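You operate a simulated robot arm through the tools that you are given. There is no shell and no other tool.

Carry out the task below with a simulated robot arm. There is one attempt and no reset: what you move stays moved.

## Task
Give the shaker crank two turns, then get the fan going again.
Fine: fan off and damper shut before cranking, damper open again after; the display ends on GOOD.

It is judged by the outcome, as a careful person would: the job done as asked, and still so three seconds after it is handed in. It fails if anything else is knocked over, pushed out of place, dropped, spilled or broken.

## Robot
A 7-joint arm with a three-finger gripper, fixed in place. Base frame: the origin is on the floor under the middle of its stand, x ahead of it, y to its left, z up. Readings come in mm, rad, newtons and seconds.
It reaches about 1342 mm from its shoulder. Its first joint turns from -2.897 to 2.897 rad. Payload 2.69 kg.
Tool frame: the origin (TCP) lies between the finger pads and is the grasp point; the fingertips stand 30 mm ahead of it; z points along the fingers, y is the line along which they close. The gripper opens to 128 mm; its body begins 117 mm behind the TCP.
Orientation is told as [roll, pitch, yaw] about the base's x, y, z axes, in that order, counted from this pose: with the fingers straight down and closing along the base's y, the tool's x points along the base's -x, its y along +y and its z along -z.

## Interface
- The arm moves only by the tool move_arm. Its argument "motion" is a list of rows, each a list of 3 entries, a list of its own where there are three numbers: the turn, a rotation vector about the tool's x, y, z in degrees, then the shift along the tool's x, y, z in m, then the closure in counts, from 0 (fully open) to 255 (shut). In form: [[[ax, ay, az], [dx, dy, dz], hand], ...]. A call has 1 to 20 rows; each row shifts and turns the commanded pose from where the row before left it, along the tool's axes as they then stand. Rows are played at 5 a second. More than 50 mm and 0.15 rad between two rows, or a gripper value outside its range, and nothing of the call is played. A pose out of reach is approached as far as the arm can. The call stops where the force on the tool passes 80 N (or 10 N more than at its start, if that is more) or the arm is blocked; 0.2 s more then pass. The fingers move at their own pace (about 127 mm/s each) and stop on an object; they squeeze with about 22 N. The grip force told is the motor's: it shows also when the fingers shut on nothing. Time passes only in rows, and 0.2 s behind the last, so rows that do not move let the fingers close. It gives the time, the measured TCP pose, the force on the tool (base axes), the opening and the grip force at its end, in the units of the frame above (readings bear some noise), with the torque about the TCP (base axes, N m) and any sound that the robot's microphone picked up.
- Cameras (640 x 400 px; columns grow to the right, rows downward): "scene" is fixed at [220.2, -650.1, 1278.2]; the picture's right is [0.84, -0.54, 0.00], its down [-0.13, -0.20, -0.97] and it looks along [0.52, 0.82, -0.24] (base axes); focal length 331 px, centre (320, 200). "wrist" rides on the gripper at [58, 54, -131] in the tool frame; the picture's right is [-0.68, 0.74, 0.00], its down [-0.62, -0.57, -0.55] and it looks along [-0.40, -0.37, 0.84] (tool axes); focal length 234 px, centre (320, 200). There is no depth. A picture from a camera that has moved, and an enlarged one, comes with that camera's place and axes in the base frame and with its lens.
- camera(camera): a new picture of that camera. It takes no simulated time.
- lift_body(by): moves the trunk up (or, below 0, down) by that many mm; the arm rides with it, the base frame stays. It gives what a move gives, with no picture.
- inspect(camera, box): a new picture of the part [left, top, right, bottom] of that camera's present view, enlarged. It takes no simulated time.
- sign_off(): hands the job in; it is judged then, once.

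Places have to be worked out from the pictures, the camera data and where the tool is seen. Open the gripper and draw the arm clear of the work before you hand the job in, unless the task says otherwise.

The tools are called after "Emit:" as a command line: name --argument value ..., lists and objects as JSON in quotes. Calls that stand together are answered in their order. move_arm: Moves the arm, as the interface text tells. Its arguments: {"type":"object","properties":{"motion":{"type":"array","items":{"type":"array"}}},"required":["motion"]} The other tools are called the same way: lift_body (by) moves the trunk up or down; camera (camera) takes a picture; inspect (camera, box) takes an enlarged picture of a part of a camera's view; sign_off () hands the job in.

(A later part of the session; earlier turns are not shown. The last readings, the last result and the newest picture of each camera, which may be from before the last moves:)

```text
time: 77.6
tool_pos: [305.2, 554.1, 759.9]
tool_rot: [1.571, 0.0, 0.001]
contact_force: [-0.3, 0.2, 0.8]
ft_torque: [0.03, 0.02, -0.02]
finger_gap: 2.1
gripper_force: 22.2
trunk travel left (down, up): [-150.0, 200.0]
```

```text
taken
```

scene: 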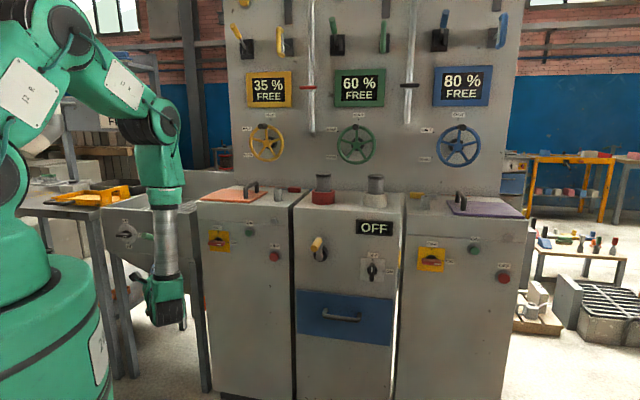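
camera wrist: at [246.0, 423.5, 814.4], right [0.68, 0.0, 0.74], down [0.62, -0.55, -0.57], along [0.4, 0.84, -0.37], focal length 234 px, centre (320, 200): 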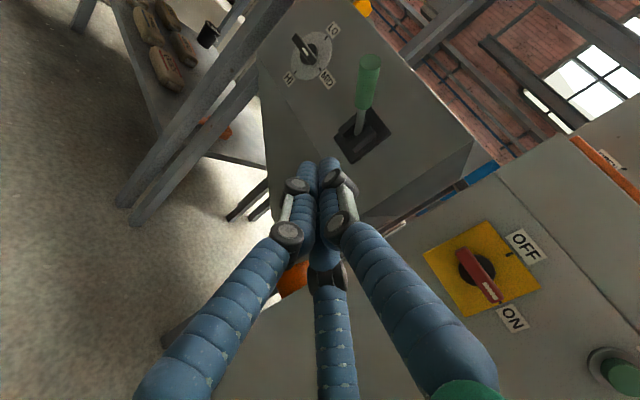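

The lever stays up. To see whether it affects the extractor, I'll go to the fan knob, switch it on briefly and read the display. First I travel right at u≈600, clear of the fronts.

Emit:
move_arm --motion '[[[0, -7.5, 0], [-0.0325, 0, -0.0325], 255], [[0, -7.5, 0], [-0.0365, 0, -0.028], 255], [[0, -7.5, 0], [-0.0398, 0, -0.023], 255], [[0, -7.5, 0], [-0.0425, 0, -0.0176], 255], [[0, -7.5, 0], [-0.0444, 0, -0.0119], 255], [[0, -7.5, 0], [-0.0456, 0, -0.006], 255], [[0, 0, 0], [-0.0455, 0, 0], 255], [[0, 0, 0], [-0.0455, 0, 0], 255], [[0, 0, 0], [-0.0455, 0, 0], 255], [[0, 0, 0], [-0.0455, 0, 0], 255], [[0, 0, 0], [-0.0455, 0, 0], 255], [[0, 0, 0], [-0.0455, 0, 0], 255], [[0, 0, 0], [-0.0455, 0, 0], 255], [[0, 0, 0], [-0.0455, 0, 0], 255], [[0, 0, 0], [-0.0455, 0, 0], 255]]'

Emit:
camera --camera "wrist"

Emit:
inspect --camera "scene" --box '[100, 190, 200, 290]'

```text
time: 80.8
tool_pos: [787.5, 80.3, 757.0]
tool_rot: [1.57, 0.0, -0.786]
contact_force: [-0.1, 0.0, 0.3]
ft_torque: [0.02, 0.04, -0.1]
finger_gap: 2.4
gripper_force: 22.0
out of reach, approached as far as the arm can: row 6
trunk travel left (down, up): [-150.0, 200.0]
```

```text
taken
camera wrist: at [652.8, 28.4, 811.0], right [0.48, -0.48, 0.74], down [0.05, -0.82, -0.57], along [0.88, 0.31, -0.37], focal length 234 px, centre (320, 200)
```

wrist: 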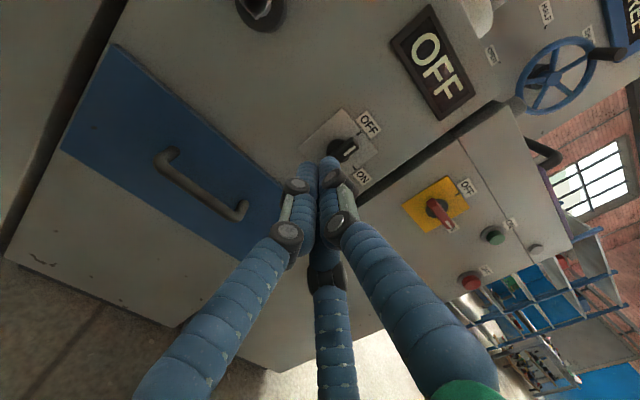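

```text
4.00 times, centred on (150, 240) of scene
camera zoom: at [220.2, -650.1, 1278.2], right [0.84, -0.54, 0.0], down [-0.13, -0.2, -0.97], along [0.52, 0.82, -0.24], focal length 1326 px, centre (1000, 40)
```

zoom: 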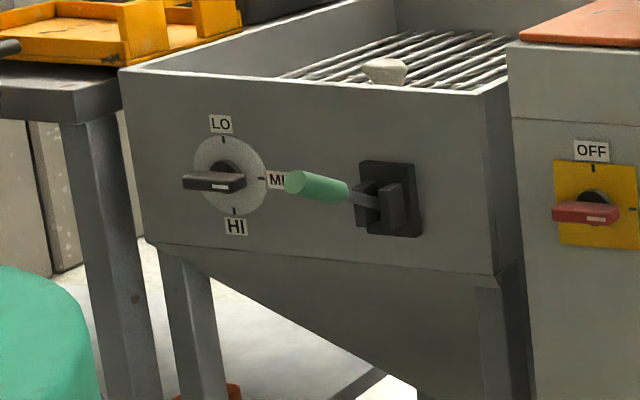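

The lever now points up about 30° and the fan display still reads OFF. I'll bring the closed tips to the left of the knob's upper end, ready to push it to ON.

Emit:
move_arm --motion '[[[0, 0, 0], [-0.016, 0.009, 0], 255], [[0, 0, 0], [0, 0, 0.042], 255], [[0, 0, 0], [0, 0, 0.042], 255], [[0, 0, 0], [0, 0, 0.042], 255], [[0, 0, 0], [0, 0, 0.042], 255], [[0, 0, 0], [0, 0, 0], 255]]'

Emit:
inspect --camera "wrist" --box '[220, 50, 420, 220]'

Emit:
inspect --camera "scene" --box '[330, 220, 420, 310]'

```text
time: 82.2
tool_pos: [915.8, 187.5, 766.2]
tool_rot: [1.57, -0.001, -0.786]
contact_force: [0.1, 0.6, -0.5]
ft_torque: [0.0, 0.0, -0.05]
finger_gap: 2.1
gripper_force: 22.4
trunk travel left (down, up): [-150.0, 200.0]
```

```text
2.35 times, centred on (320, 135) of wrist
camera zoom: at [782.3, 136.2, 820.9], right [0.48, -0.48, 0.74], down [0.05, -0.82, -0.57], along [0.88, 0.3, -0.37], focal length 551 px, centre (320, 353)
```

zoom: 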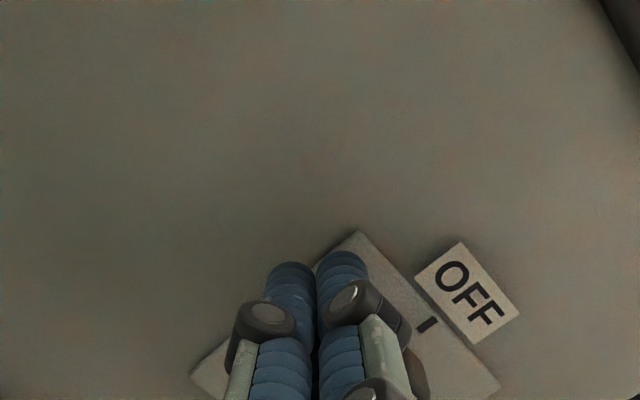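

```text
4.44 times, centred on (375, 265) of scene
camera zoom: at [220.2, -650.1, 1278.2], right [0.84, -0.54, 0.0], down [-0.13, -0.2, -0.97], along [0.52, 0.82, -0.24], focal length 1473 px, centre (76, -89)
```

zoom: 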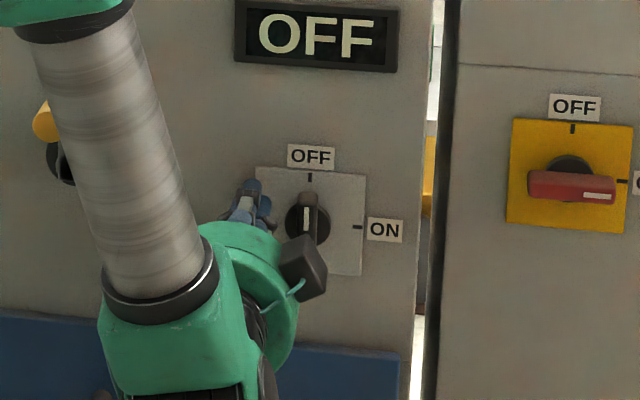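

The tips are beside the knob's upper left. I'll push right along z≈766 to swing it to ON.

Emit:
move_arm --motion '[[[0, 0, 0], [-0.009, 0, 0], 255], [[0, 0, 0], [-0.009, 0, 0], 255], [[0, 0, 0], [-0.008, 0, 0], 255], [[0, 0, 0], [-0.008, 0, 0], 255], [[0, 0, 0], [-0.008, 0, 0], 255], [[0, 0, 0], [-0.008, 0, 0], 255], [[0, 0, 0], [-0.008, 0, 0], 255], [[0, 0, 0], [-0.008, 0, 0], 255]]'

Emit:
inspect --camera "scene" --box '[330, 220, 420, 310]'

Emit:
inspect --camera "wrist" --box '[220, 50, 420, 220]'

```text
time: 84.0
tool_pos: [964.8, 140.4, 765.6]
tool_rot: [1.57, -0.001, -0.785]
contact_force: [0.1, 0.5, 0.6]
ft_torque: [0.05, -0.05, 0.02]
finger_gap: 2.3
gripper_force: 22.3
trunk travel left (down, up): [-150.0, 200.0]
```

```text
4.44 times, centred on (375, 265) of scene
camera zoom: at [220.2, -650.1, 1278.2], right [0.84, -0.54, 0.0], down [-0.13, -0.2, -0.97], along [0.52, 0.82, -0.24], focal length 1473 px, centre (76, -89)
```

zoom: 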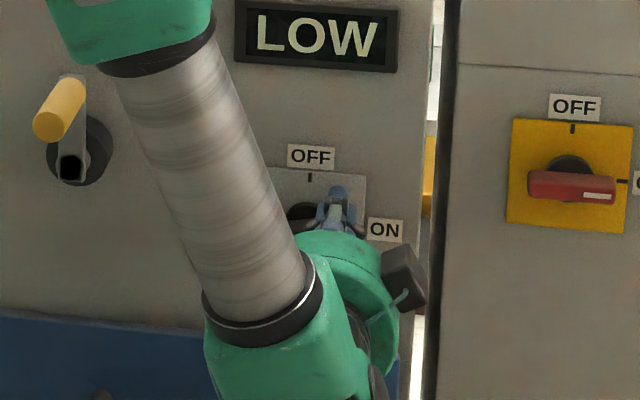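

```text
2.35 times, centred on (320, 135) of wrist
camera zoom: at [830.3, 87.9, 821.3], right [0.48, -0.48, 0.74], down [0.05, -0.82, -0.57], along [0.88, 0.31, -0.37], focal length 551 px, centre (320, 353)
```

zoom: 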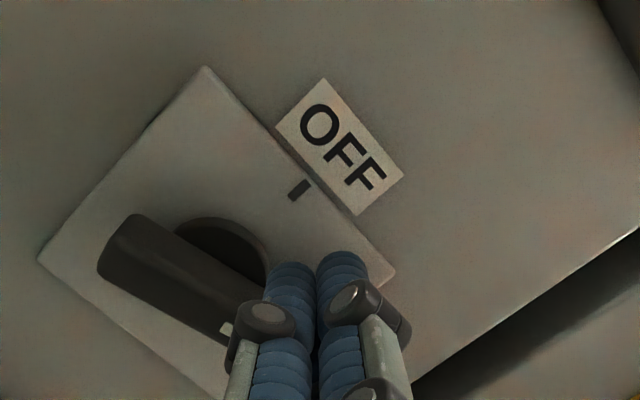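

With the lever up and the fan on, the display still reads LOW, so there is no contradiction but no proof either. All levers are now up and both pipe bars are cross-wise, so every candidate damper is in its shut position. I'll switch the fan off again by pushing up from below the pointer end, as before.

Emit:
move_arm --motion '[[[0, 0, 0], [0, 0.006, -0.005], 255], [[0, 0, 0], [0, 0, -0.045], 255], [[0, 0, 0], [-0.002, -0.04, 0], 255], [[0, 0, 0], [-0.001, -0.039, 0], 255], [[0, 0, 0], [0, 0, 0.05], 255], [[0, 0, 0], [0, 0.009, 0], 255], [[0, 0, 0], [0, 0.009, 0], 255], [[0, 0, 0], [0, 0.009, 0], 255], [[0, 0, 0], [0, 0.008, 0], 255], [[0, 0, 0], [0, 0.008, 0], 255], [[0, 0, 0], [0, 0.008, 0], 255], [[0, 0, 0], [0, 0.008, 0], 255], [[0, 0, 0], [0.001, 0.007, 0], 255], [[0, 0, 0], [0.001, 0.004, 0], 255]]'

Emit:
inspect --camera "scene" --box '[330, 220, 420, 310]'

```text
time: 87.0
tool_pos: [963.5, 138.1, 766.8]
tool_rot: [1.571, 0.0, -0.786]
contact_force: [0.3, -0.4, 0.3]
ft_torque: [0.0, 0.0, 0.01]
finger_gap: 2.2
gripper_force: 21.9
trunk travel left (down, up): [-150.0, 200.0]
```

```text
4.44 times, centred on (375, 265) of scene
camera zoom: at [220.2, -650.1, 1278.2], right [0.84, -0.54, 0.0], down [-0.13, -0.2, -0.97], along [0.52, 0.82, -0.24], focal length 1473 px, centre (76, -89)
```

zoom: 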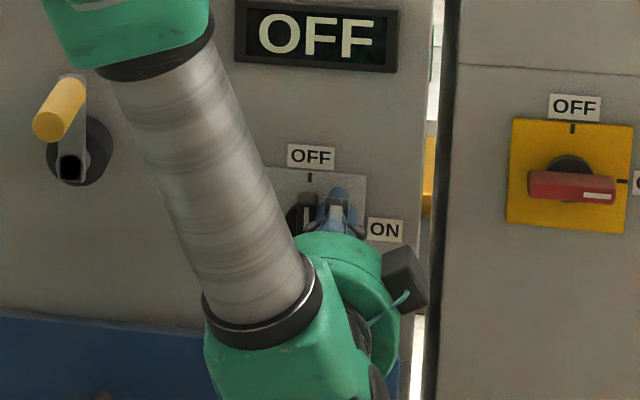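

The fan is OFF again. I'll retract, open the hand and move in front of the crank for an accurate view of its hub and handle.

Emit:
move_arm --motion '[[[0, 0, 0], [-0.008, 0, 0], 255], [[0, 0, 0], [0, 0, -0.045], 255], [[0, 0, 0], [0, 0, -0.045], 255], [[0, 0, 0], [0, 0, -0.045], 255], [[0, 0, 0], [0, 0, -0.045], 200], [[0, 0, 0], [0.045, 0.013, 0], 0], [[0, 0, 0], [0.045, 0.013, 0], 0], [[0, 0, 0], [0.045, 0.013, 0], 0], [[0, 0, 0], [0.045, 0.013, 0], 0], [[0, 0, 0], [0.045, 0.013, 0], 0], [[0, 0, 0], [0.045, 0.013, 0], 0], [[0, 0, 0], [0.02, 0.013, 0], 0]]'

Emit:
camera --camera "wrist"

Emit:
camera --camera "scene"

```text
time: 89.6
tool_pos: [634.1, 209.0, 856.1]
tool_rot: [1.571, 0.0, -0.785]
contact_force: [0.8, -0.3, -0.2]
ft_torque: [0.02, -0.03, 0.05]
finger_gap: 128.1
gripper_force: 0.1
trunk travel left (down, up): [-150.0, 200.0]
```

```text
taken
camera wrist: at [500.1, 159.1, 910.1], right [0.48, -0.48, 0.74], down [0.05, -0.82, -0.57], along [0.88, 0.3, -0.37], focal length 234 px, centre (320, 200)
```

wrist: 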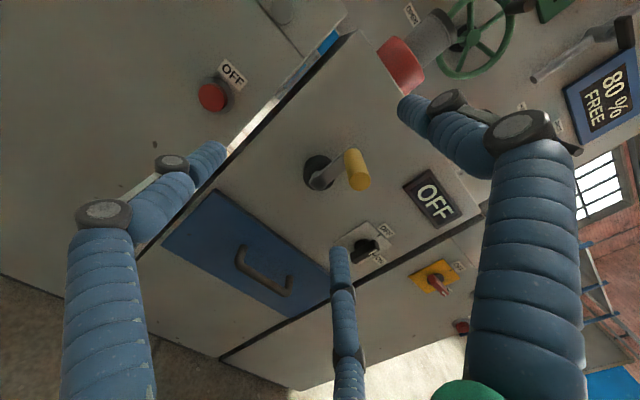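

```text
taken
```

scene: 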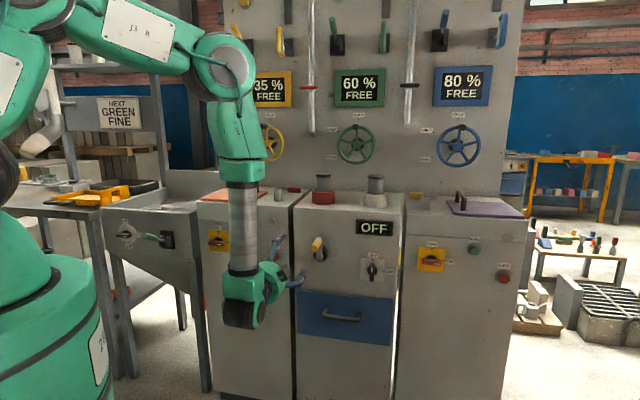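

Emit:
inspect --camera "wrist" --box '[280, 120, 400, 220]'

Emit:
inspect --camera "scene" --box '[300, 225, 340, 275]'

```text
4.00 times, centred on (340, 170) of wrist
camera zoom: at [500.1, 159.1, 910.1], right [0.48, -0.48, 0.74], down [0.05, -0.82, -0.57], along [0.88, 0.3, -0.37], focal length 937 px, centre (240, 320)
```

zoom: 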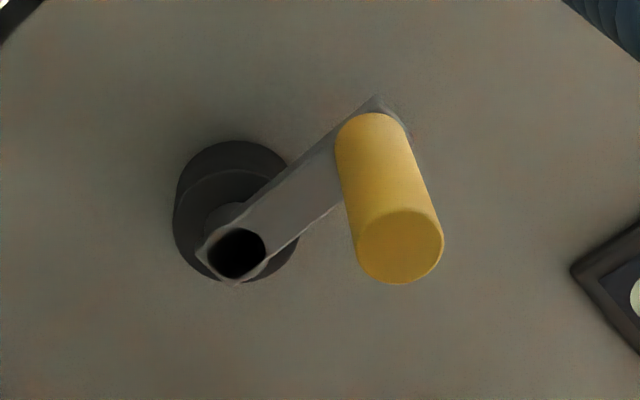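

```text
8.00 times, centred on (320, 250) of scene
camera zoom: at [220.2, -650.1, 1278.2], right [0.84, -0.54, 0.0], down [-0.13, -0.2, -0.97], along [0.52, 0.82, -0.24], focal length 2651 px, centre (320, -200)
```

zoom: 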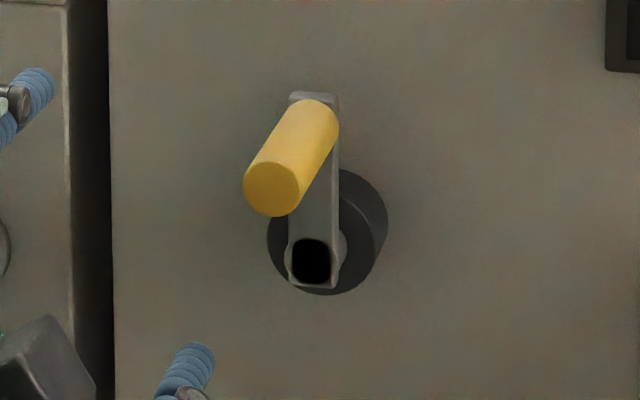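

The crank's hub axis is at v≈368, z≈790. Its handle points outwards at the top (v≈368, z≈855, depth 707–771), so the radius is about 65 mm. I'll move the open hand coaxially over the handle, with the tips short of the crank arm, then close to measure it.

Emit:
move_arm --motion '[[[0, 0, 0], [-0.034, -0.0005, 0], 0], [[0, 0, 0], [-0.034, -0.0005, 0], 0], [[0, 0, 0], [0, 0, 0.034], 0], [[0, 0, 0], [0, 0, 0.034], 0], [[0, 0, 0], [0, 0, 0.033], 0], [[0, 0, 0], [0, 0, 0.03], 0], [[0, 0, 0], [0, 0, 0], 0]]'

Emit:
camera --camera "wrist"

Emit:
inspect --camera "scene" --box '[280, 215, 360, 285]'

```text
time: 91.2
tool_pos: [780.2, 255.1, 856.7]
tool_rot: [1.57, -0.001, -0.786]
contact_force: [0.1, -0.2, 0.2]
ft_torque: [0.03, -0.02, -0.03]
finger_gap: 128.2
gripper_force: 0.1
trunk travel left (down, up): [-150.0, 200.0]
```

```text
taken
camera wrist: at [646.4, 204.7, 911.2], right [0.48, -0.48, 0.74], down [0.05, -0.82, -0.57], along [0.88, 0.3, -0.37], focal length 234 px, centre (320, 200)
```

wrist: 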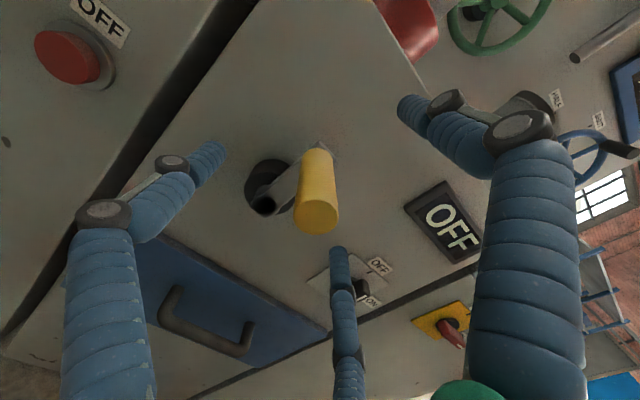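

```text
5.71 times, centred on (320, 250) of scene
camera zoom: at [220.2, -650.1, 1278.2], right [0.84, -0.54, 0.0], down [-0.13, -0.2, -0.97], along [0.52, 0.82, -0.24], focal length 1894 px, centre (320, -86)
```

zoom: 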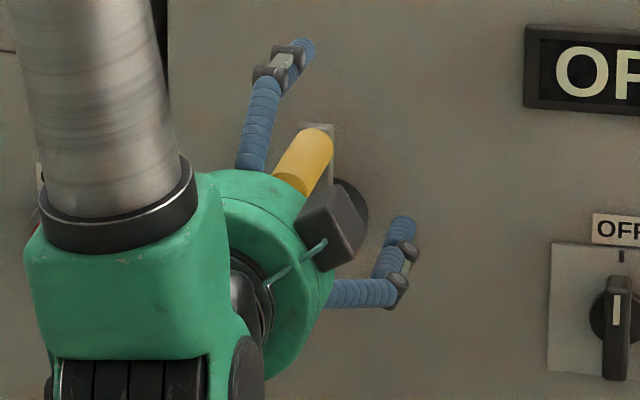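

The handle is coaxial with the hand to about 1–2 mm. I'll close the fingers to feel its diameter.

Emit:
move_arm --motion '[[[0, 0, 0], [0, 0, 0], 150], [[0, 0, 0], [0, 0, 0], 255], [[0, 0, 0], [0, 0, 0], 255], [[0, 0, 0], [0, 0, 0], 255]]'

Emit:
inspect --camera "wrist" --box '[220, 110, 420, 260]'

```text
time: 92.2
tool_pos: [781.3, 254.3, 858.4]
tool_rot: [1.571, 0.0, -0.785]
contact_force: [2.3, 1.3, -3.4]
ft_torque: [0.0, 0.02, -0.01]
finger_gap: 26.1
gripper_force: 22.8
trunk travel left (down, up): [-150.0, 200.0]
```

```text
2.67 times, centred on (320, 185) of wrist
camera zoom: at [646.2, 204.4, 910.9], right [0.48, -0.48, 0.74], down [0.05, -0.82, -0.57], along [0.88, 0.3, -0.37], focal length 624 px, centre (320, 240)
```

zoom: 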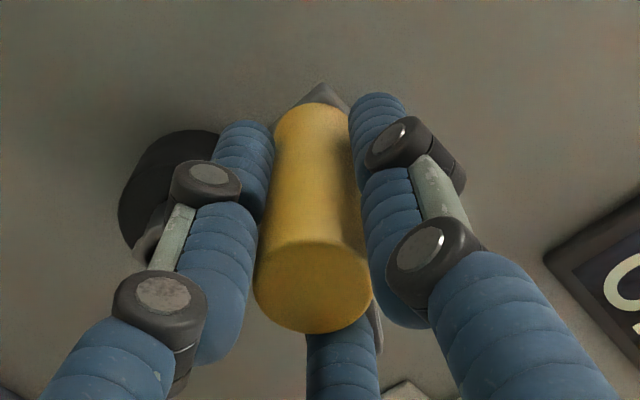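

The handle is about 26 mm thick and well centred (v≈372, z≈858). I'll loosen slightly to a close cage and turn the first quarter clockwise, checking forces.

Emit:
move_arm --motion '[[[0, 0, 0], [0, 0, 0], 198], [[0, 0, 0], [-0.0207, -0.0033, 0], 198], [[0, 0, 0], [-0.0187, -0.0095, 0], 198], [[0, 0, 0], [-0.0148, -0.0148, 0], 198], [[0, 0, 0], [-0.0095, -0.0187, 0], 198], [[0, 0, 0], [-0.0033, -0.0207, 0], 198]]'

Emit:
inspect --camera "scene" --box '[290, 215, 410, 305]'

Emit:
inspect --camera "wrist" --box '[200, 80, 420, 260]'

```text
time: 93.6
tool_pos: [825.9, 207.3, 785.9]
tool_rot: [1.569, 0.001, -0.784]
contact_force: [-0.4, 1.2, -0.8]
ft_torque: [-0.07, 0.05, 0.06]
finger_gap: 29.0
gripper_force: 0.2
trunk travel left (down, up): [-150.0, 200.0]
```

```text
4.44 times, centred on (350, 260) of scene
camera zoom: at [220.2, -650.1, 1278.2], right [0.84, -0.54, 0.0], down [-0.13, -0.2, -0.97], along [0.52, 0.82, -0.24], focal length 1473 px, centre (187, -67)
```

zoom: 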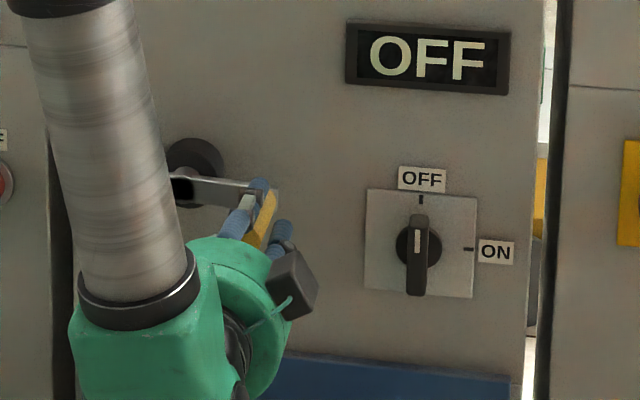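

```text
2.22 times, centred on (310, 170) of wrist
camera zoom: at [692.3, 156.0, 840.8], right [0.48, -0.48, 0.74], down [0.05, -0.82, -0.56], along [0.88, 0.31, -0.37], focal length 520 px, centre (342, 267)
```

zoom: 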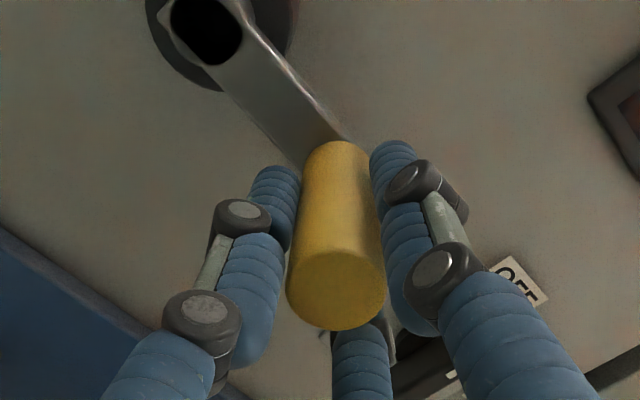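

The crank turned a quarter smoothly with negligible force. From the readings I fit the centre at v≈369, z≈790 with R≈68.5 mm. I'll continue with the next half turn.

Emit:
move_arm --motion '[[[0, 0, 0], [0.00457, -0.02094, 0], 198], [[0, 0, 0], [0.01081, -0.0185, 0], 198], [[0, 0, 0], [0.016, -0.01426, 0], 198], [[0, 0, 0], [0.01962, -0.00861, 0], 198], [[0, 0, 0], [0.02132, -0.00213, 0], 198], [[0, 0, 0], [0.02094, 0.00457, 0], 198], [[0, 0, 0], [0.0185, 0.01081, 0], 198], [[0, 0, 0], [0.01426, 0.016, 0], 198], [[0, 0, 0], [0.00861, 0.01962, 0], 198], [[0, 0, 0], [0.00213, 0.02132, 0], 198]]'

Emit:
inspect --camera "scene" --box '[290, 215, 410, 305]'

Emit:
inspect --camera "wrist" --box '[200, 80, 420, 260]'

```text
time: 95.8
tool_pos: [731.1, 303.4, 795.2]
tool_rot: [1.57, 0.001, -0.787]
contact_force: [3.6, -4.3, -2.5]
ft_torque: [-0.05, 0.0, -0.17]
finger_gap: 32.7
gripper_force: 2.5
trunk travel left (down, up): [-150.0, 200.0]
```

```text
4.44 times, centred on (350, 260) of scene
camera zoom: at [220.2, -650.1, 1278.2], right [0.84, -0.54, 0.0], down [-0.13, -0.2, -0.97], along [0.52, 0.82, -0.24], focal length 1473 px, centre (187, -67)
```

zoom: 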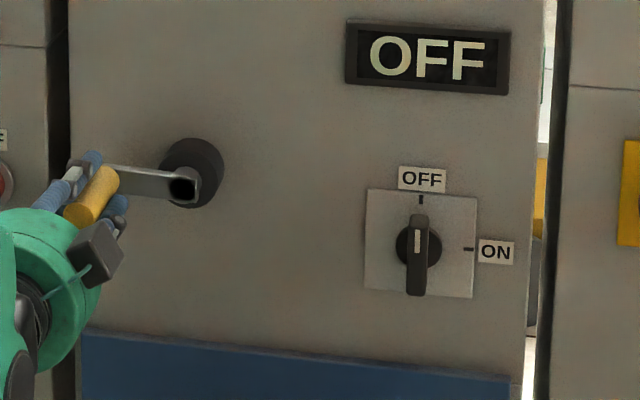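

```text
2.22 times, centred on (310, 170) of wrist
camera zoom: at [596.4, 252.5, 848.7], right [0.48, -0.48, 0.74], down [0.05, -0.82, -0.57], along [0.88, 0.3, -0.37], focal length 520 px, centre (342, 267)
```

zoom: 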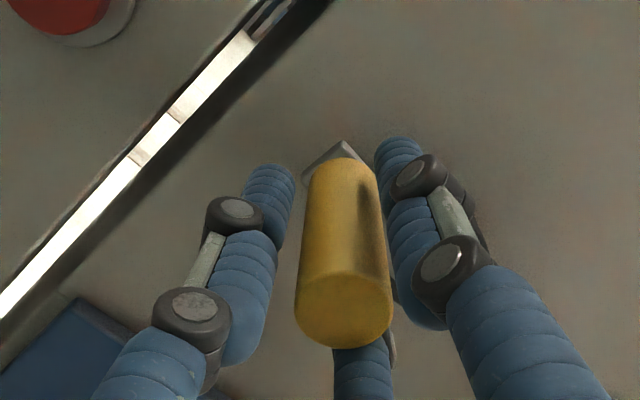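

Half a turn more is done. The handle pulled about 5 N to the right, so I refine the fit to centre (371, 791.5) and R 67, and continue over the top to complete the first turn and beyond.

Emit:
move_arm --motion '[[[0, 0, 0], [-0.006, 0.02049, 0], 198], [[0, 0, 0], [-0.01054, 0.01812, 0], 198], [[0, 0, 0], [-0.01563, 0.01397, 0], 198], [[0, 0, 0], [-0.01918, 0.00846, 0], 198], [[0, 0, 0], [-0.02085, 0.00212, 0], 198], [[0, 0, 0], [-0.02049, -0.00443, 0], 198], [[0, 0, 0], [-0.01812, -0.01054, 0], 198], [[0, 0, 0], [-0.01397, -0.01563, 0], 198], [[0, 0, 0], [-0.00846, -0.01918, 0], 198], [[0, 0, 0], [-0.00212, -0.02085, 0], 198]]'

Emit:
inspect --camera "scene" --box '[290, 215, 410, 305]'

```text
time: 98.0
tool_pos: [821.8, 207.3, 788.8]
tool_rot: [1.57, -0.001, -0.786]
contact_force: [0.6, -0.2, 1.3]
ft_torque: [0.0, 0.0, 0.0]
finger_gap: 28.7
gripper_force: 0.0
trunk travel left (down, up): [-150.0, 200.0]
```

```text
4.44 times, centred on (350, 260) of scene
camera zoom: at [220.2, -650.1, 1278.2], right [0.84, -0.54, 0.0], down [-0.13, -0.2, -0.97], along [0.52, 0.82, -0.24], focal length 1473 px, centre (187, -67)
```

zoom: 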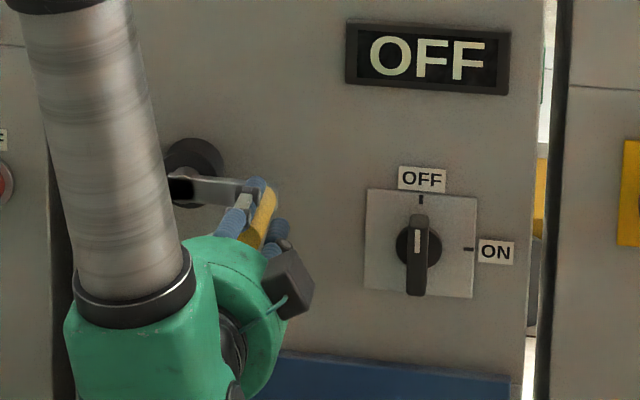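

One and a quarter turns are done, tracking freely. I'll carry on with the next half turn.

Emit:
move_arm --motion '[[[0, 0, 0], [0.0012, -0.02055, 0], 198], [[0, 0, 0], [0.01029, -0.01826, 0], 198], [[0, 0, 0], [0.01543, -0.01419, 0], 198], [[0, 0, 0], [0.01906, -0.00873, 0], 198], [[0, 0, 0], [0.02082, -0.00241, 0], 198], [[0, 0, 0], [0.02055, 0.00414, 0], 198], [[0, 0, 0], [0.01826, 0.01029, 0], 198], [[0, 0, 0], [0.01419, 0.01543, 0], 198], [[0, 0, 0], [0.00873, 0.01906, 0], 198], [[0, 0, 0], [0.00241, 0.02082, 0], 198]]'

Emit:
inspect --camera "scene" --box '[290, 215, 410, 305]'

```text
time: 100.2
tool_pos: [731.6, 303.4, 794.4]
tool_rot: [1.572, 0.0, -0.787]
contact_force: [4.8, -7.5, 0.4]
ft_torque: [-0.05, -0.1, -0.24]
finger_gap: 33.5
gripper_force: 3.4
trunk travel left (down, up): [-150.0, 200.0]
```

```text
4.44 times, centred on (350, 260) of scene
camera zoom: at [220.2, -650.1, 1278.2], right [0.84, -0.54, 0.0], down [-0.13, -0.2, -0.97], along [0.52, 0.82, -0.24], focal length 1473 px, centre (187, -67)
```

zoom: 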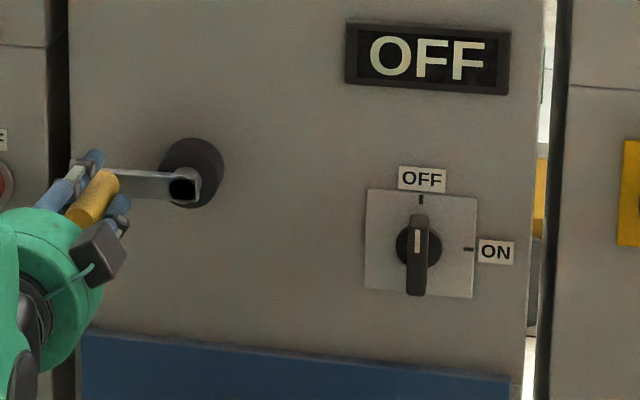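

One and three-quarter turns so far. The last quarter brings the handle back to the top and a few degrees past, to be sure of two full turns.

Emit:
move_arm --motion '[[[0, 0, 0], [-0.0056, 0.02099, 0], 198], [[0, 0, 0], [-0.01068, 0.01857, 0], 198], [[0, 0, 0], [-0.01599, 0.01425, 0], 198], [[0, 0, 0], [-0.01967, 0.00847, 0], 198], [[0, 0, 0], [-0.02134, 0.00183, 0], 198], [[0, 0, 0], [-0.003, 0, 0], 198]]'

Emit:
inspect --camera "scene" --box '[290, 215, 410, 305]'

Emit:
inspect --camera "wrist" --box '[200, 80, 420, 260]'

```text
time: 101.1
tool_pos: [748.7, 287.9, 853.8]
tool_rot: [1.576, 0.001, -0.764]
contact_force: [-40.1, 25.9, 27.1]
ft_torque: [1.16, 0.99, 0.44]
finger_gap: 46.5
gripper_force: 13.7
trunk travel left (down, up): [-150.0, 200.0]
stopped in row 4: the force on the tool passed its limit at 95 N (the readings are from after the stop); the commanded pose is now the measured one
```

```text
4.44 times, centred on (350, 260) of scene
camera zoom: at [220.2, -650.1, 1278.2], right [0.84, -0.54, 0.0], down [-0.13, -0.2, -0.97], along [0.52, 0.82, -0.24], focal length 1473 px, centre (187, -67)
```

zoom: 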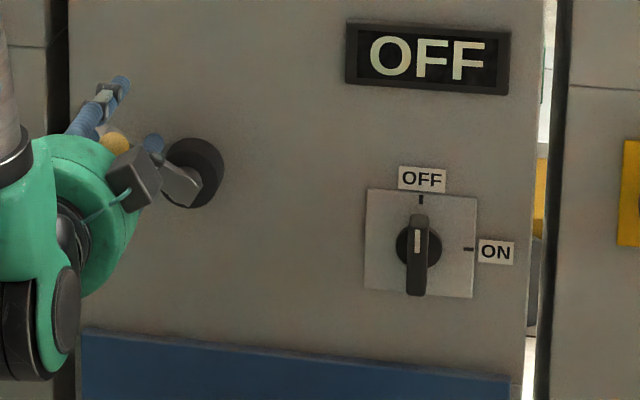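

```text
2.22 times, centred on (310, 170) of wrist
camera zoom: at [615.6, 233.9, 905.4], right [0.49, -0.47, 0.74], down [0.07, -0.82, -0.57], along [0.87, 0.33, -0.37], focal length 520 px, centre (342, 267)
```

zoom: 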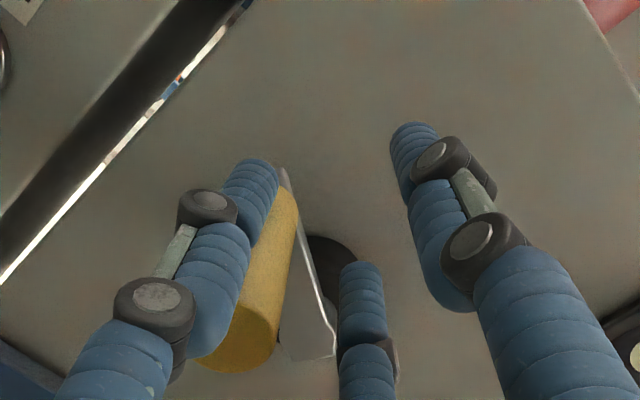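

The hand slipped ahead of the handle: the fingers were pushed open and the arm stopped at 95 N. The crank stands at about 300°, some 60° short of the second full turn. I'll open the fingers to release the load, then re-centre on the handle at v≈317, z≈823.

Emit:
move_arm --motion '[[[0, 0, 0], [0, 0, 0], 0], [[0, 0, 0], [0, 0, 0], 0], [[0, 0, 0], [0, 0, 0], 0]]'

Emit:
camera --camera "wrist"

Emit:
inspect --camera "scene" --box '[290, 215, 410, 305]'

```text
time: 101.9
tool_pos: [754.5, 284.7, 849.3]
tool_rot: [1.575, 0.0, -0.773]
contact_force: [0.0, 0.2, -0.2]
ft_torque: [-0.02, -0.01, 0.02]
finger_gap: 127.6
gripper_force: 0.0
trunk travel left (down, up): [-150.0, 200.0]
```

```text
taken
camera wrist: at [620.7, 230.7, 903.3], right [0.48, -0.48, 0.74], down [0.06, -0.82, -0.57], along [0.87, 0.32, -0.37], focal length 234 px, centre (320, 200)
```

wrist: 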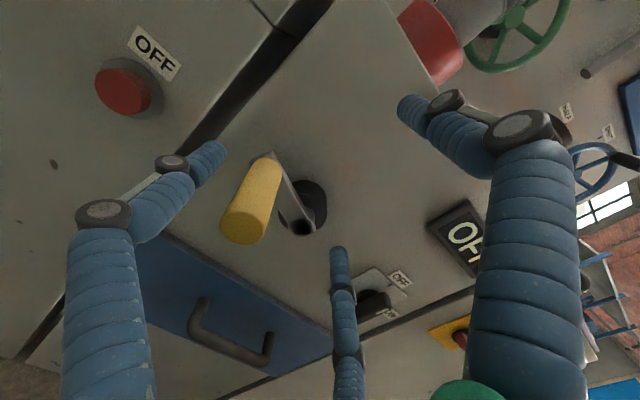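

```text
4.44 times, centred on (350, 260) of scene
camera zoom: at [220.2, -650.1, 1278.2], right [0.84, -0.54, 0.0], down [-0.13, -0.2, -0.97], along [0.52, 0.82, -0.24], focal length 1473 px, centre (187, -67)
```

zoom: 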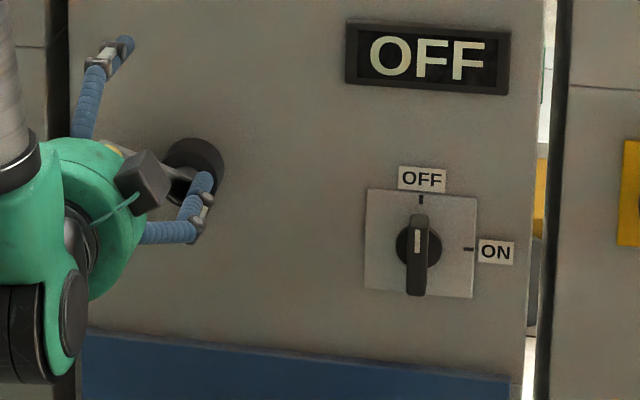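

The crank rests with its handle at about v≈307, z≈814, or φ≈290°. I'll re-centre the open hand on it and grip firmly this time.

Emit:
move_arm --motion '[[[0, -0.7, 0], [0.0126, -0.0174, -0.001], 0], [[0, 0, 0], [0.0126, -0.0174, -0.001], 0], [[0, 0, 0], [0, 0, 0], 0]]'

Emit:
camera --camera "wrist"

```text
time: 102.7
tool_pos: [734.7, 298.7, 814.5]
tool_rot: [1.575, 0.0, -0.786]
contact_force: [0.0, 1.3, -0.2]
ft_torque: [0.0, 0.01, 0.0]
finger_gap: 128.0
gripper_force: 0.0
trunk travel left (down, up): [-150.0, 200.0]
```

```text
taken
camera wrist: at [600.6, 247.7, 867.4], right [0.48, -0.48, 0.74], down [0.05, -0.82, -0.57], along [0.88, 0.31, -0.37], focal length 234 px, centre (320, 200)
```

wrist: 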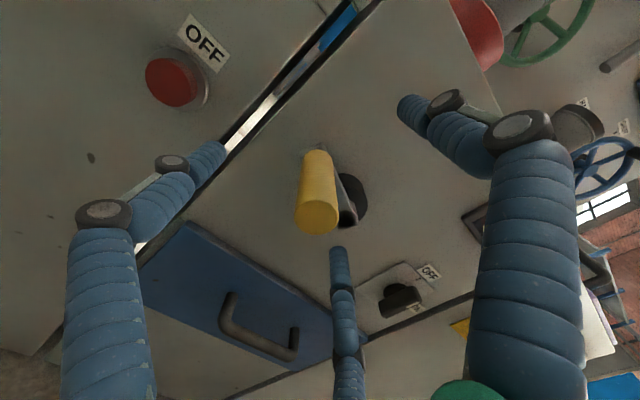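

The handle is centred in the open hand. I'll close fully and read the result.

Emit:
move_arm --motion '[[[0, 0, 0], [0, 0, 0], 150], [[0, 0, 0], [0, 0, 0], 255], [[0, 0, 0], [0, 0, 0], 255], [[0, 0, 0], [0, 0, 0], 255]]'

Emit:
inspect --camera "wrist" --box '[200, 80, 420, 260]'

```text
time: 103.7
tool_pos: [734.4, 300.3, 813.0]
tool_rot: [1.574, 0.003, -0.784]
contact_force: [1.3, 0.8, -2.1]
ft_torque: [0.01, -0.01, 0.0]
finger_gap: 27.2
gripper_force: 22.1
trunk travel left (down, up): [-150.0, 200.0]
```

```text
2.22 times, centred on (310, 170) of wrist
camera zoom: at [600.7, 247.5, 867.4], right [0.48, -0.48, 0.74], down [0.05, -0.82, -0.57], along [0.88, 0.31, -0.37], focal length 520 px, centre (342, 267)
```

zoom: 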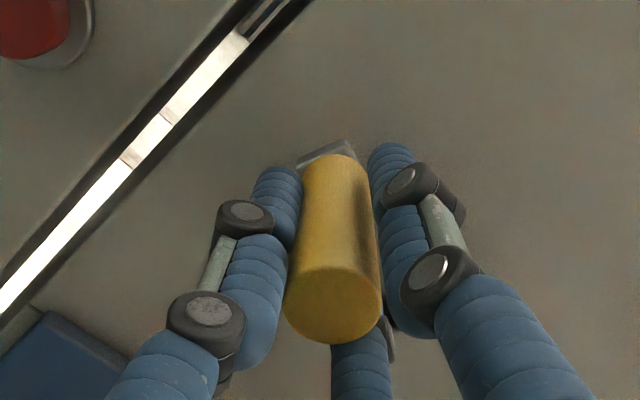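

The grip is firm at handle axis (307, 813), which is φ≈289°. I'll move on slowly in 8.6° steps, a few at a time, checking force and whether the crank follows.

Emit:
move_arm --motion '[[[0, 0, 0], [-0.0039, 0.0093, 0], 255], [[0, 0, 0], [-0.0053, 0.0086, 0], 255], [[0, 0, 0], [-0.0065, 0.0077, 0], 255]]'

Emit:
inspect --camera "wrist" --box '[200, 80, 420, 260]'

```text
time: 104.5
tool_pos: [746.3, 288.6, 836.6]
tool_rot: [1.567, 0.006, -0.789]
contact_force: [18.2, -10.6, -37.2]
ft_torque: [-0.29, 1.06, -0.49]
finger_gap: 24.7
gripper_force: 44.7
trunk travel left (down, up): [-150.0, 200.0]
```

```text
2.22 times, centred on (310, 170) of wrist
camera zoom: at [611.5, 236.7, 890.6], right [0.48, -0.48, 0.73], down [0.04, -0.82, -0.57], along [0.88, 0.3, -0.38], focal length 520 px, centre (342, 267)
```

zoom: 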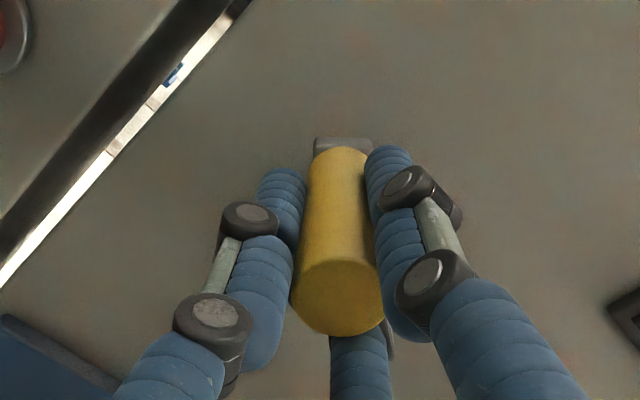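

The crank is following, but the firm grip loads up to about 40 N, partly from the handle having to twist in the fingers. I'll relax the grip slightly to a snug cage, wait, and read the forces again.

Emit:
move_arm --motion '[[[0, 0, 0], [0, 0, 0], 200], [[0, 0, 0], [0, 0, 0], 200]]'

Emit:
inspect --camera "wrist" --box '[200, 80, 420, 260]'

Emit:
inspect --camera "scene" --box '[290, 215, 410, 305]'

```text
time: 105.1
tool_pos: [745.2, 290.0, 841.4]
tool_rot: [1.578, 0.003, -0.783]
contact_force: [-0.9, 4.1, 0.3]
ft_torque: [0.06, -0.02, 0.05]
finger_gap: 31.0
gripper_force: 2.8
trunk travel left (down, up): [-150.0, 200.0]
```

```text
2.22 times, centred on (310, 170) of wrist
camera zoom: at [610.6, 237.9, 894.9], right [0.48, -0.48, 0.74], down [0.05, -0.82, -0.57], along [0.88, 0.31, -0.37], focal length 520 px, centre (342, 267)
```

zoom: 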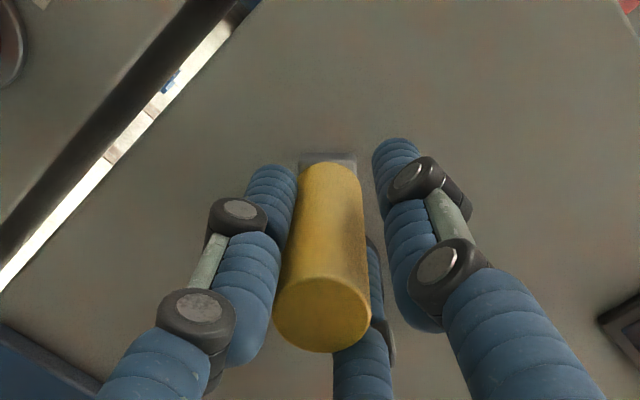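

```text
4.44 times, centred on (350, 260) of scene
camera zoom: at [220.2, -650.1, 1278.2], right [0.84, -0.54, 0.0], down [-0.13, -0.2, -0.97], along [0.52, 0.82, -0.24], focal length 1473 px, centre (187, -67)
```

zoom: 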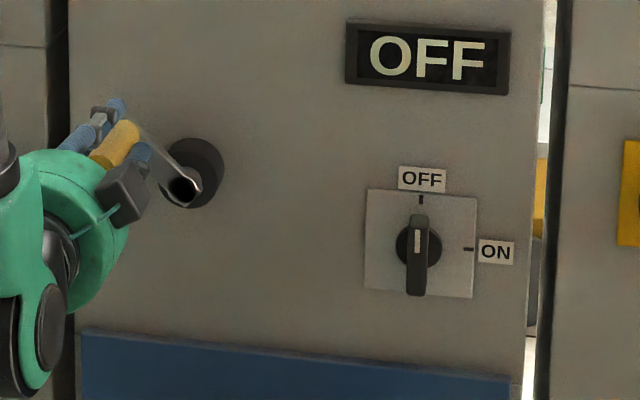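

Relaxed, the handle sits at about (320.5, 836), φ≈310°. A better fit of all the points gives centre (370.5, 793) and R 65.6, so I had been steering about 3 mm too wide. I'll continue along the corrected arc with a medium squeeze.

Emit:
move_arm --motion '[[[0, 0, 0], [0, -0.003, 0], 220], [[0, 0, 0], [-0.0064, 0.0049, 0], 220], [[0, 0, 0], [-0.0074, 0.0053, 0], 220], [[0, 0, 0], [-0.0081, 0.0043, 0], 220]]'

Emit:
inspect --camera "wrist" --box '[200, 80, 420, 260]'

```text
time: 106.1
tool_pos: [761.7, 273.6, 850.1]
tool_rot: [1.574, 0.0, -0.785]
contact_force: [-1.9, -1.9, -6.6]
ft_torque: [-0.1, 0.18, -0.04]
finger_gap: 26.6
gripper_force: 7.1
trunk travel left (down, up): [-150.0, 200.0]
```

```text
2.22 times, centred on (310, 170) of wrist
camera zoom: at [627.7, 222.4, 905.2], right [0.48, -0.48, 0.73], down [0.05, -0.82, -0.57], along [0.88, 0.31, -0.37], focal length 520 px, centre (342, 267)
```

zoom: 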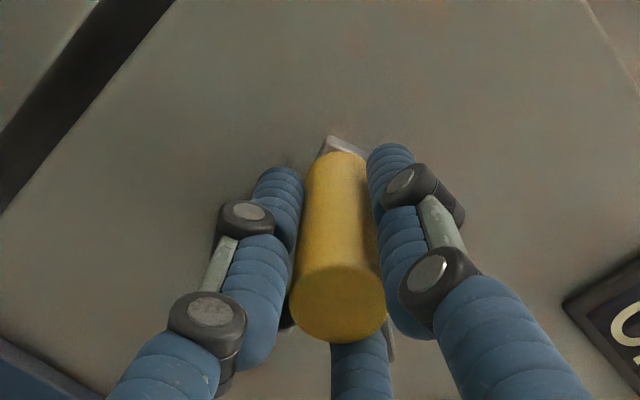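

The force is low and the handle is centred. Four more small steps take it over the top and slightly past the starting angle.

Emit:
move_arm --motion '[[[0, 0, 0], [-0.0079, 0.0039, 0], 220], [[0, 0, 0], [-0.009, 0.0026, 0], 220], [[0, 0, 0], [-0.009, 0.001, 0], 220], [[0, 0, 0], [-0.0085, -0.0005, 0], 220]]'

Emit:
inspect --camera "wrist" --box '[200, 80, 420, 260]'

Emit:
inspect --camera "scene" --box '[290, 215, 410, 305]'

```text
time: 107.1
tool_pos: [785.4, 248.0, 859.6]
tool_rot: [1.574, 0.003, -0.785]
contact_force: [-3.8, 0.9, -5.5]
ft_torque: [0.08, 0.08, 0.13]
finger_gap: 29.7
gripper_force: 9.0
trunk travel left (down, up): [-150.0, 200.0]
```

```text
2.22 times, centred on (310, 170) of wrist
camera zoom: at [651.7, 196.9, 913.8], right [0.48, -0.48, 0.73], down [0.05, -0.82, -0.57], along [0.88, 0.31, -0.37], focal length 520 px, centre (342, 267)
```

zoom: 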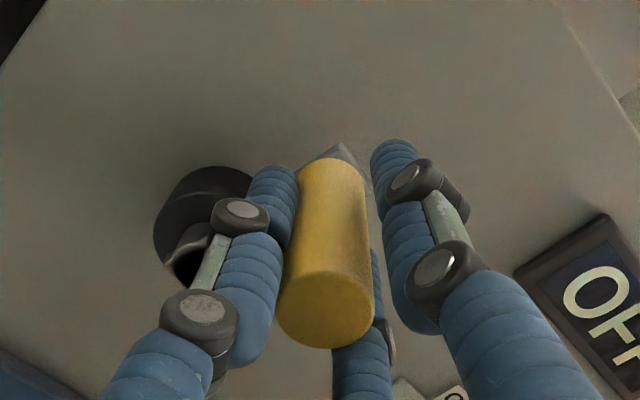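

```text
4.44 times, centred on (350, 260) of scene
camera zoom: at [220.2, -650.1, 1278.2], right [0.84, -0.54, 0.0], down [-0.13, -0.2, -0.97], along [0.52, 0.82, -0.24], focal length 1473 px, centre (187, -67)
```

zoom: 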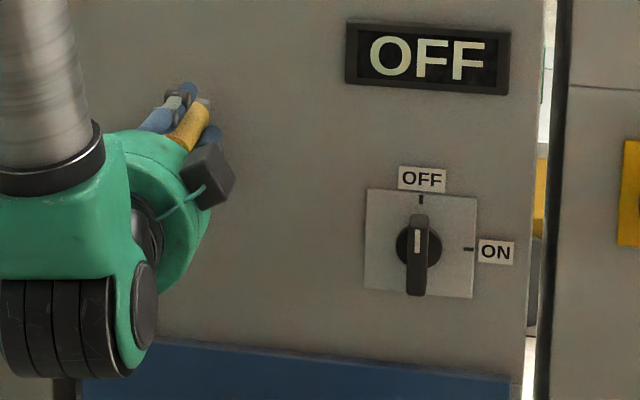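

The handle is at φ≈7–8°, which is two full turns plus about 6°. I'll release, back straight out and check the crank and display.

Emit:
move_arm --motion '[[[0, 0, 0], [0.001, -0.003, 0], 0], [[0, 0, 0], [0, 0, 0], 0], [[0, 0, 0], [0, 0, 0], 0], [[0, 0, 0], [0, 0, -0.045], 0], [[0, 0, 0], [0, 0, -0.045], 0], [[0, 0, 0], [0, 0, -0.045], 0]]'

Emit:
camera --camera "wrist"

Emit:
inspect --camera "scene" --box '[290, 215, 410, 305]'

```text
time: 108.5
tool_pos: [689.3, 152.4, 857.9]
tool_rot: [1.573, 0.002, -0.786]
contact_force: [0.4, -0.2, -0.4]
ft_torque: [-0.03, 0.0, -0.03]
finger_gap: 127.7
gripper_force: 0.1
trunk travel left (down, up): [-150.0, 200.0]
```

```text
taken
camera wrist: at [554.7, 101.0, 911.4], right [0.48, -0.48, 0.74], down [0.05, -0.82, -0.57], along [0.88, 0.31, -0.37], focal length 234 px, centre (320, 200)
```

wrist: 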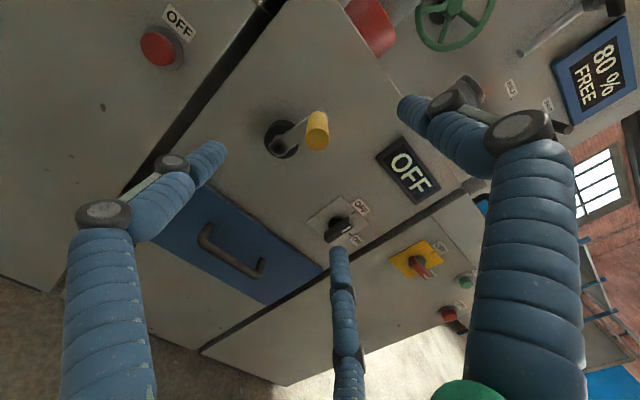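

```text
4.44 times, centred on (350, 260) of scene
camera zoom: at [220.2, -650.1, 1278.2], right [0.84, -0.54, 0.0], down [-0.13, -0.2, -0.97], along [0.52, 0.82, -0.24], focal length 1473 px, centre (187, -67)
```

zoom: 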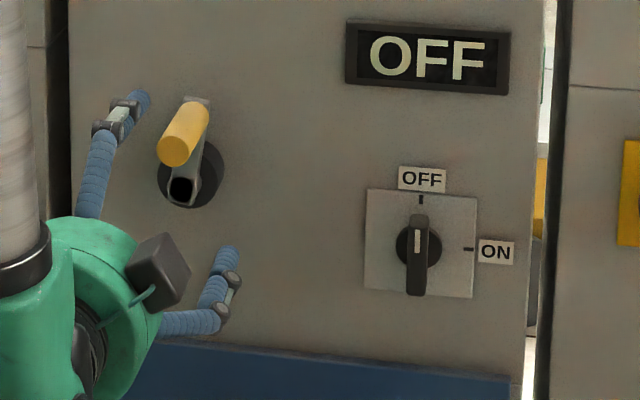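

The crank stays just past vertical. Next I return the tip-station lever to its original lowered position: I'll close the hand and travel left at z≈900, above the raised lever.

Emit:
move_arm --motion '[[[0, 7.5, 0], [0.0463, 0.007, 0.006], 255], [[0, 7.5, 0], [0.0453, 0.007, 0.012], 255], [[0, 7.5, 0], [0.0433, 0.007, 0.0178], 255], [[0, 7.5, 0], [0.0406, 0.007, 0.0234], 255], [[0, 7.5, 0], [0.0372, 0.007, 0.0285], 255], [[0, 7.5, 0], [0.0332, 0.007, 0.0332], 255], [[0, 0, 0], [0.033, 0, 0.033], 255], [[0, 0, 0], [0.033, 0, 0.033], 255], [[0, 0, 0], [0.033, 0, 0.033], 255], [[0, 0, 0], [0.033, 0, 0.033], 255], [[0, 0, 0], [0.033, 0, 0.033], 255], [[0, 0, 0], [0.033, 0, 0.033], 255]]'

Emit:
camera --camera "wrist"

Emit:
camera --camera "scene"

```text
time: 111.1
tool_pos: [320.5, 578.5, 896.7]
tool_rot: [1.573, 0.001, -0.001]
contact_force: [0.8, -0.5, 0.2]
ft_torque: [-0.01, -0.02, 0.02]
finger_gap: 1.9
gripper_force: 21.5
trunk travel left (down, up): [-150.0, 200.0]
```

```text
taken
camera wrist: at [261.9, 446.7, 949.9], right [0.68, 0.0, 0.74], down [0.62, -0.55, -0.57], along [0.4, 0.84, -0.37], focal length 234 px, centre (320, 200)
```

wrist: 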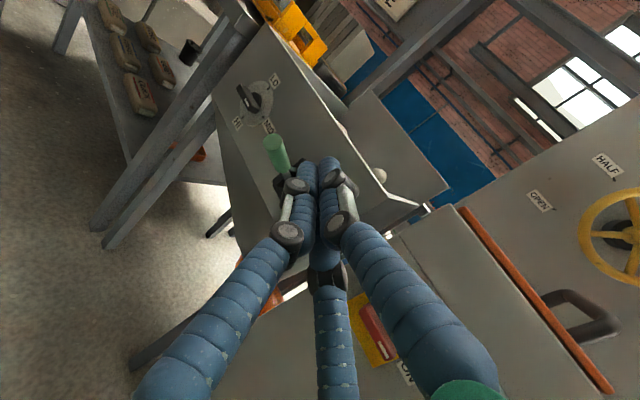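

```text
taken
```

scene: 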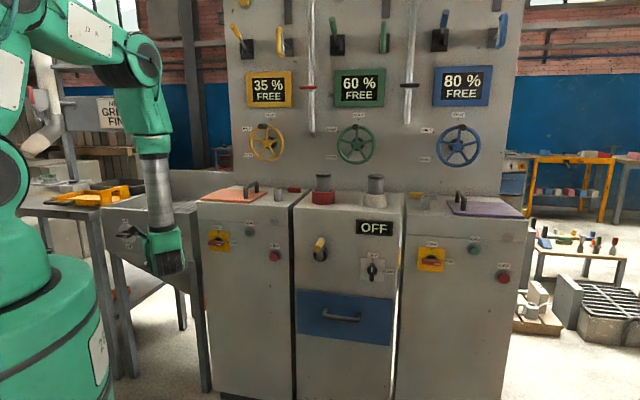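

The raised lever is below and ahead. I'll move the closed fingers over the grip, then push it down in steps.

Emit:
move_arm --motion '[[[0, 0, 0], [0.0085, 0, 0.04], 255], [[0, 0, 0], [0, 0, 0.04], 255], [[0, 0, 0], [0, 0, 0.04], 255], [[0, 0, 0], [0, 0, 0.03], 255], [[0, 0, 0], [0, -0.012, 0], 255], [[0, 0, 0], [0, -0.012, 0], 255], [[0, 0, 0], [0, -0.012, 0], 255], [[0, 0, 0], [0, -0.012, 0], 255], [[0, 0, 0], [0, -0.012, 0], 255]]'

Emit:
inspect --camera "wrist" --box '[220, 60, 480, 260]'

Emit:
inspect --camera "scene" --box '[100, 190, 200, 290]'

```text
time: 113.1
tool_pos: [309.8, 726.9, 839.3]
tool_rot: [1.573, 0.0, 0.0]
contact_force: [-0.1, 0.6, 0.5]
ft_torque: [-0.01, 0.01, -0.01]
finger_gap: 2.3
gripper_force: 21.8
trunk travel left (down, up): [-150.0, 200.0]
```

```text
2.00 times, centred on (350, 160) of wrist
camera zoom: at [252.2, 595.5, 892.8], right [0.68, 0.0, 0.74], down [0.62, -0.55, -0.57], along [0.4, 0.84, -0.37], focal length 468 px, centre (260, 280)
```

zoom: 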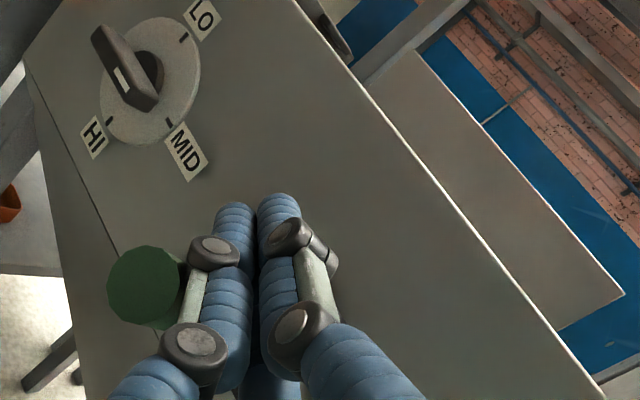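

```text
4.00 times, centred on (150, 240) of scene
camera zoom: at [220.2, -650.1, 1278.2], right [0.84, -0.54, 0.0], down [-0.13, -0.2, -0.97], along [0.52, 0.82, -0.24], focal length 1326 px, centre (1000, 40)
```

zoom: 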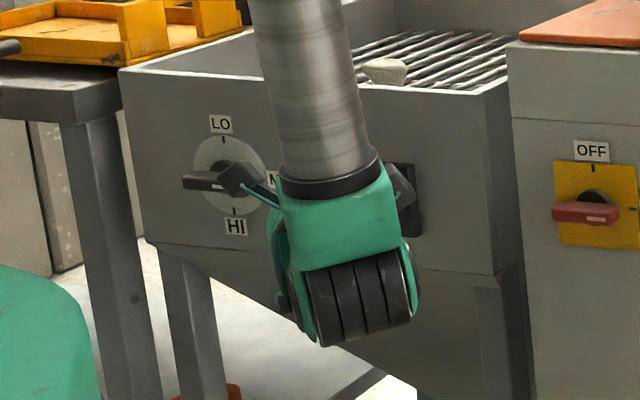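

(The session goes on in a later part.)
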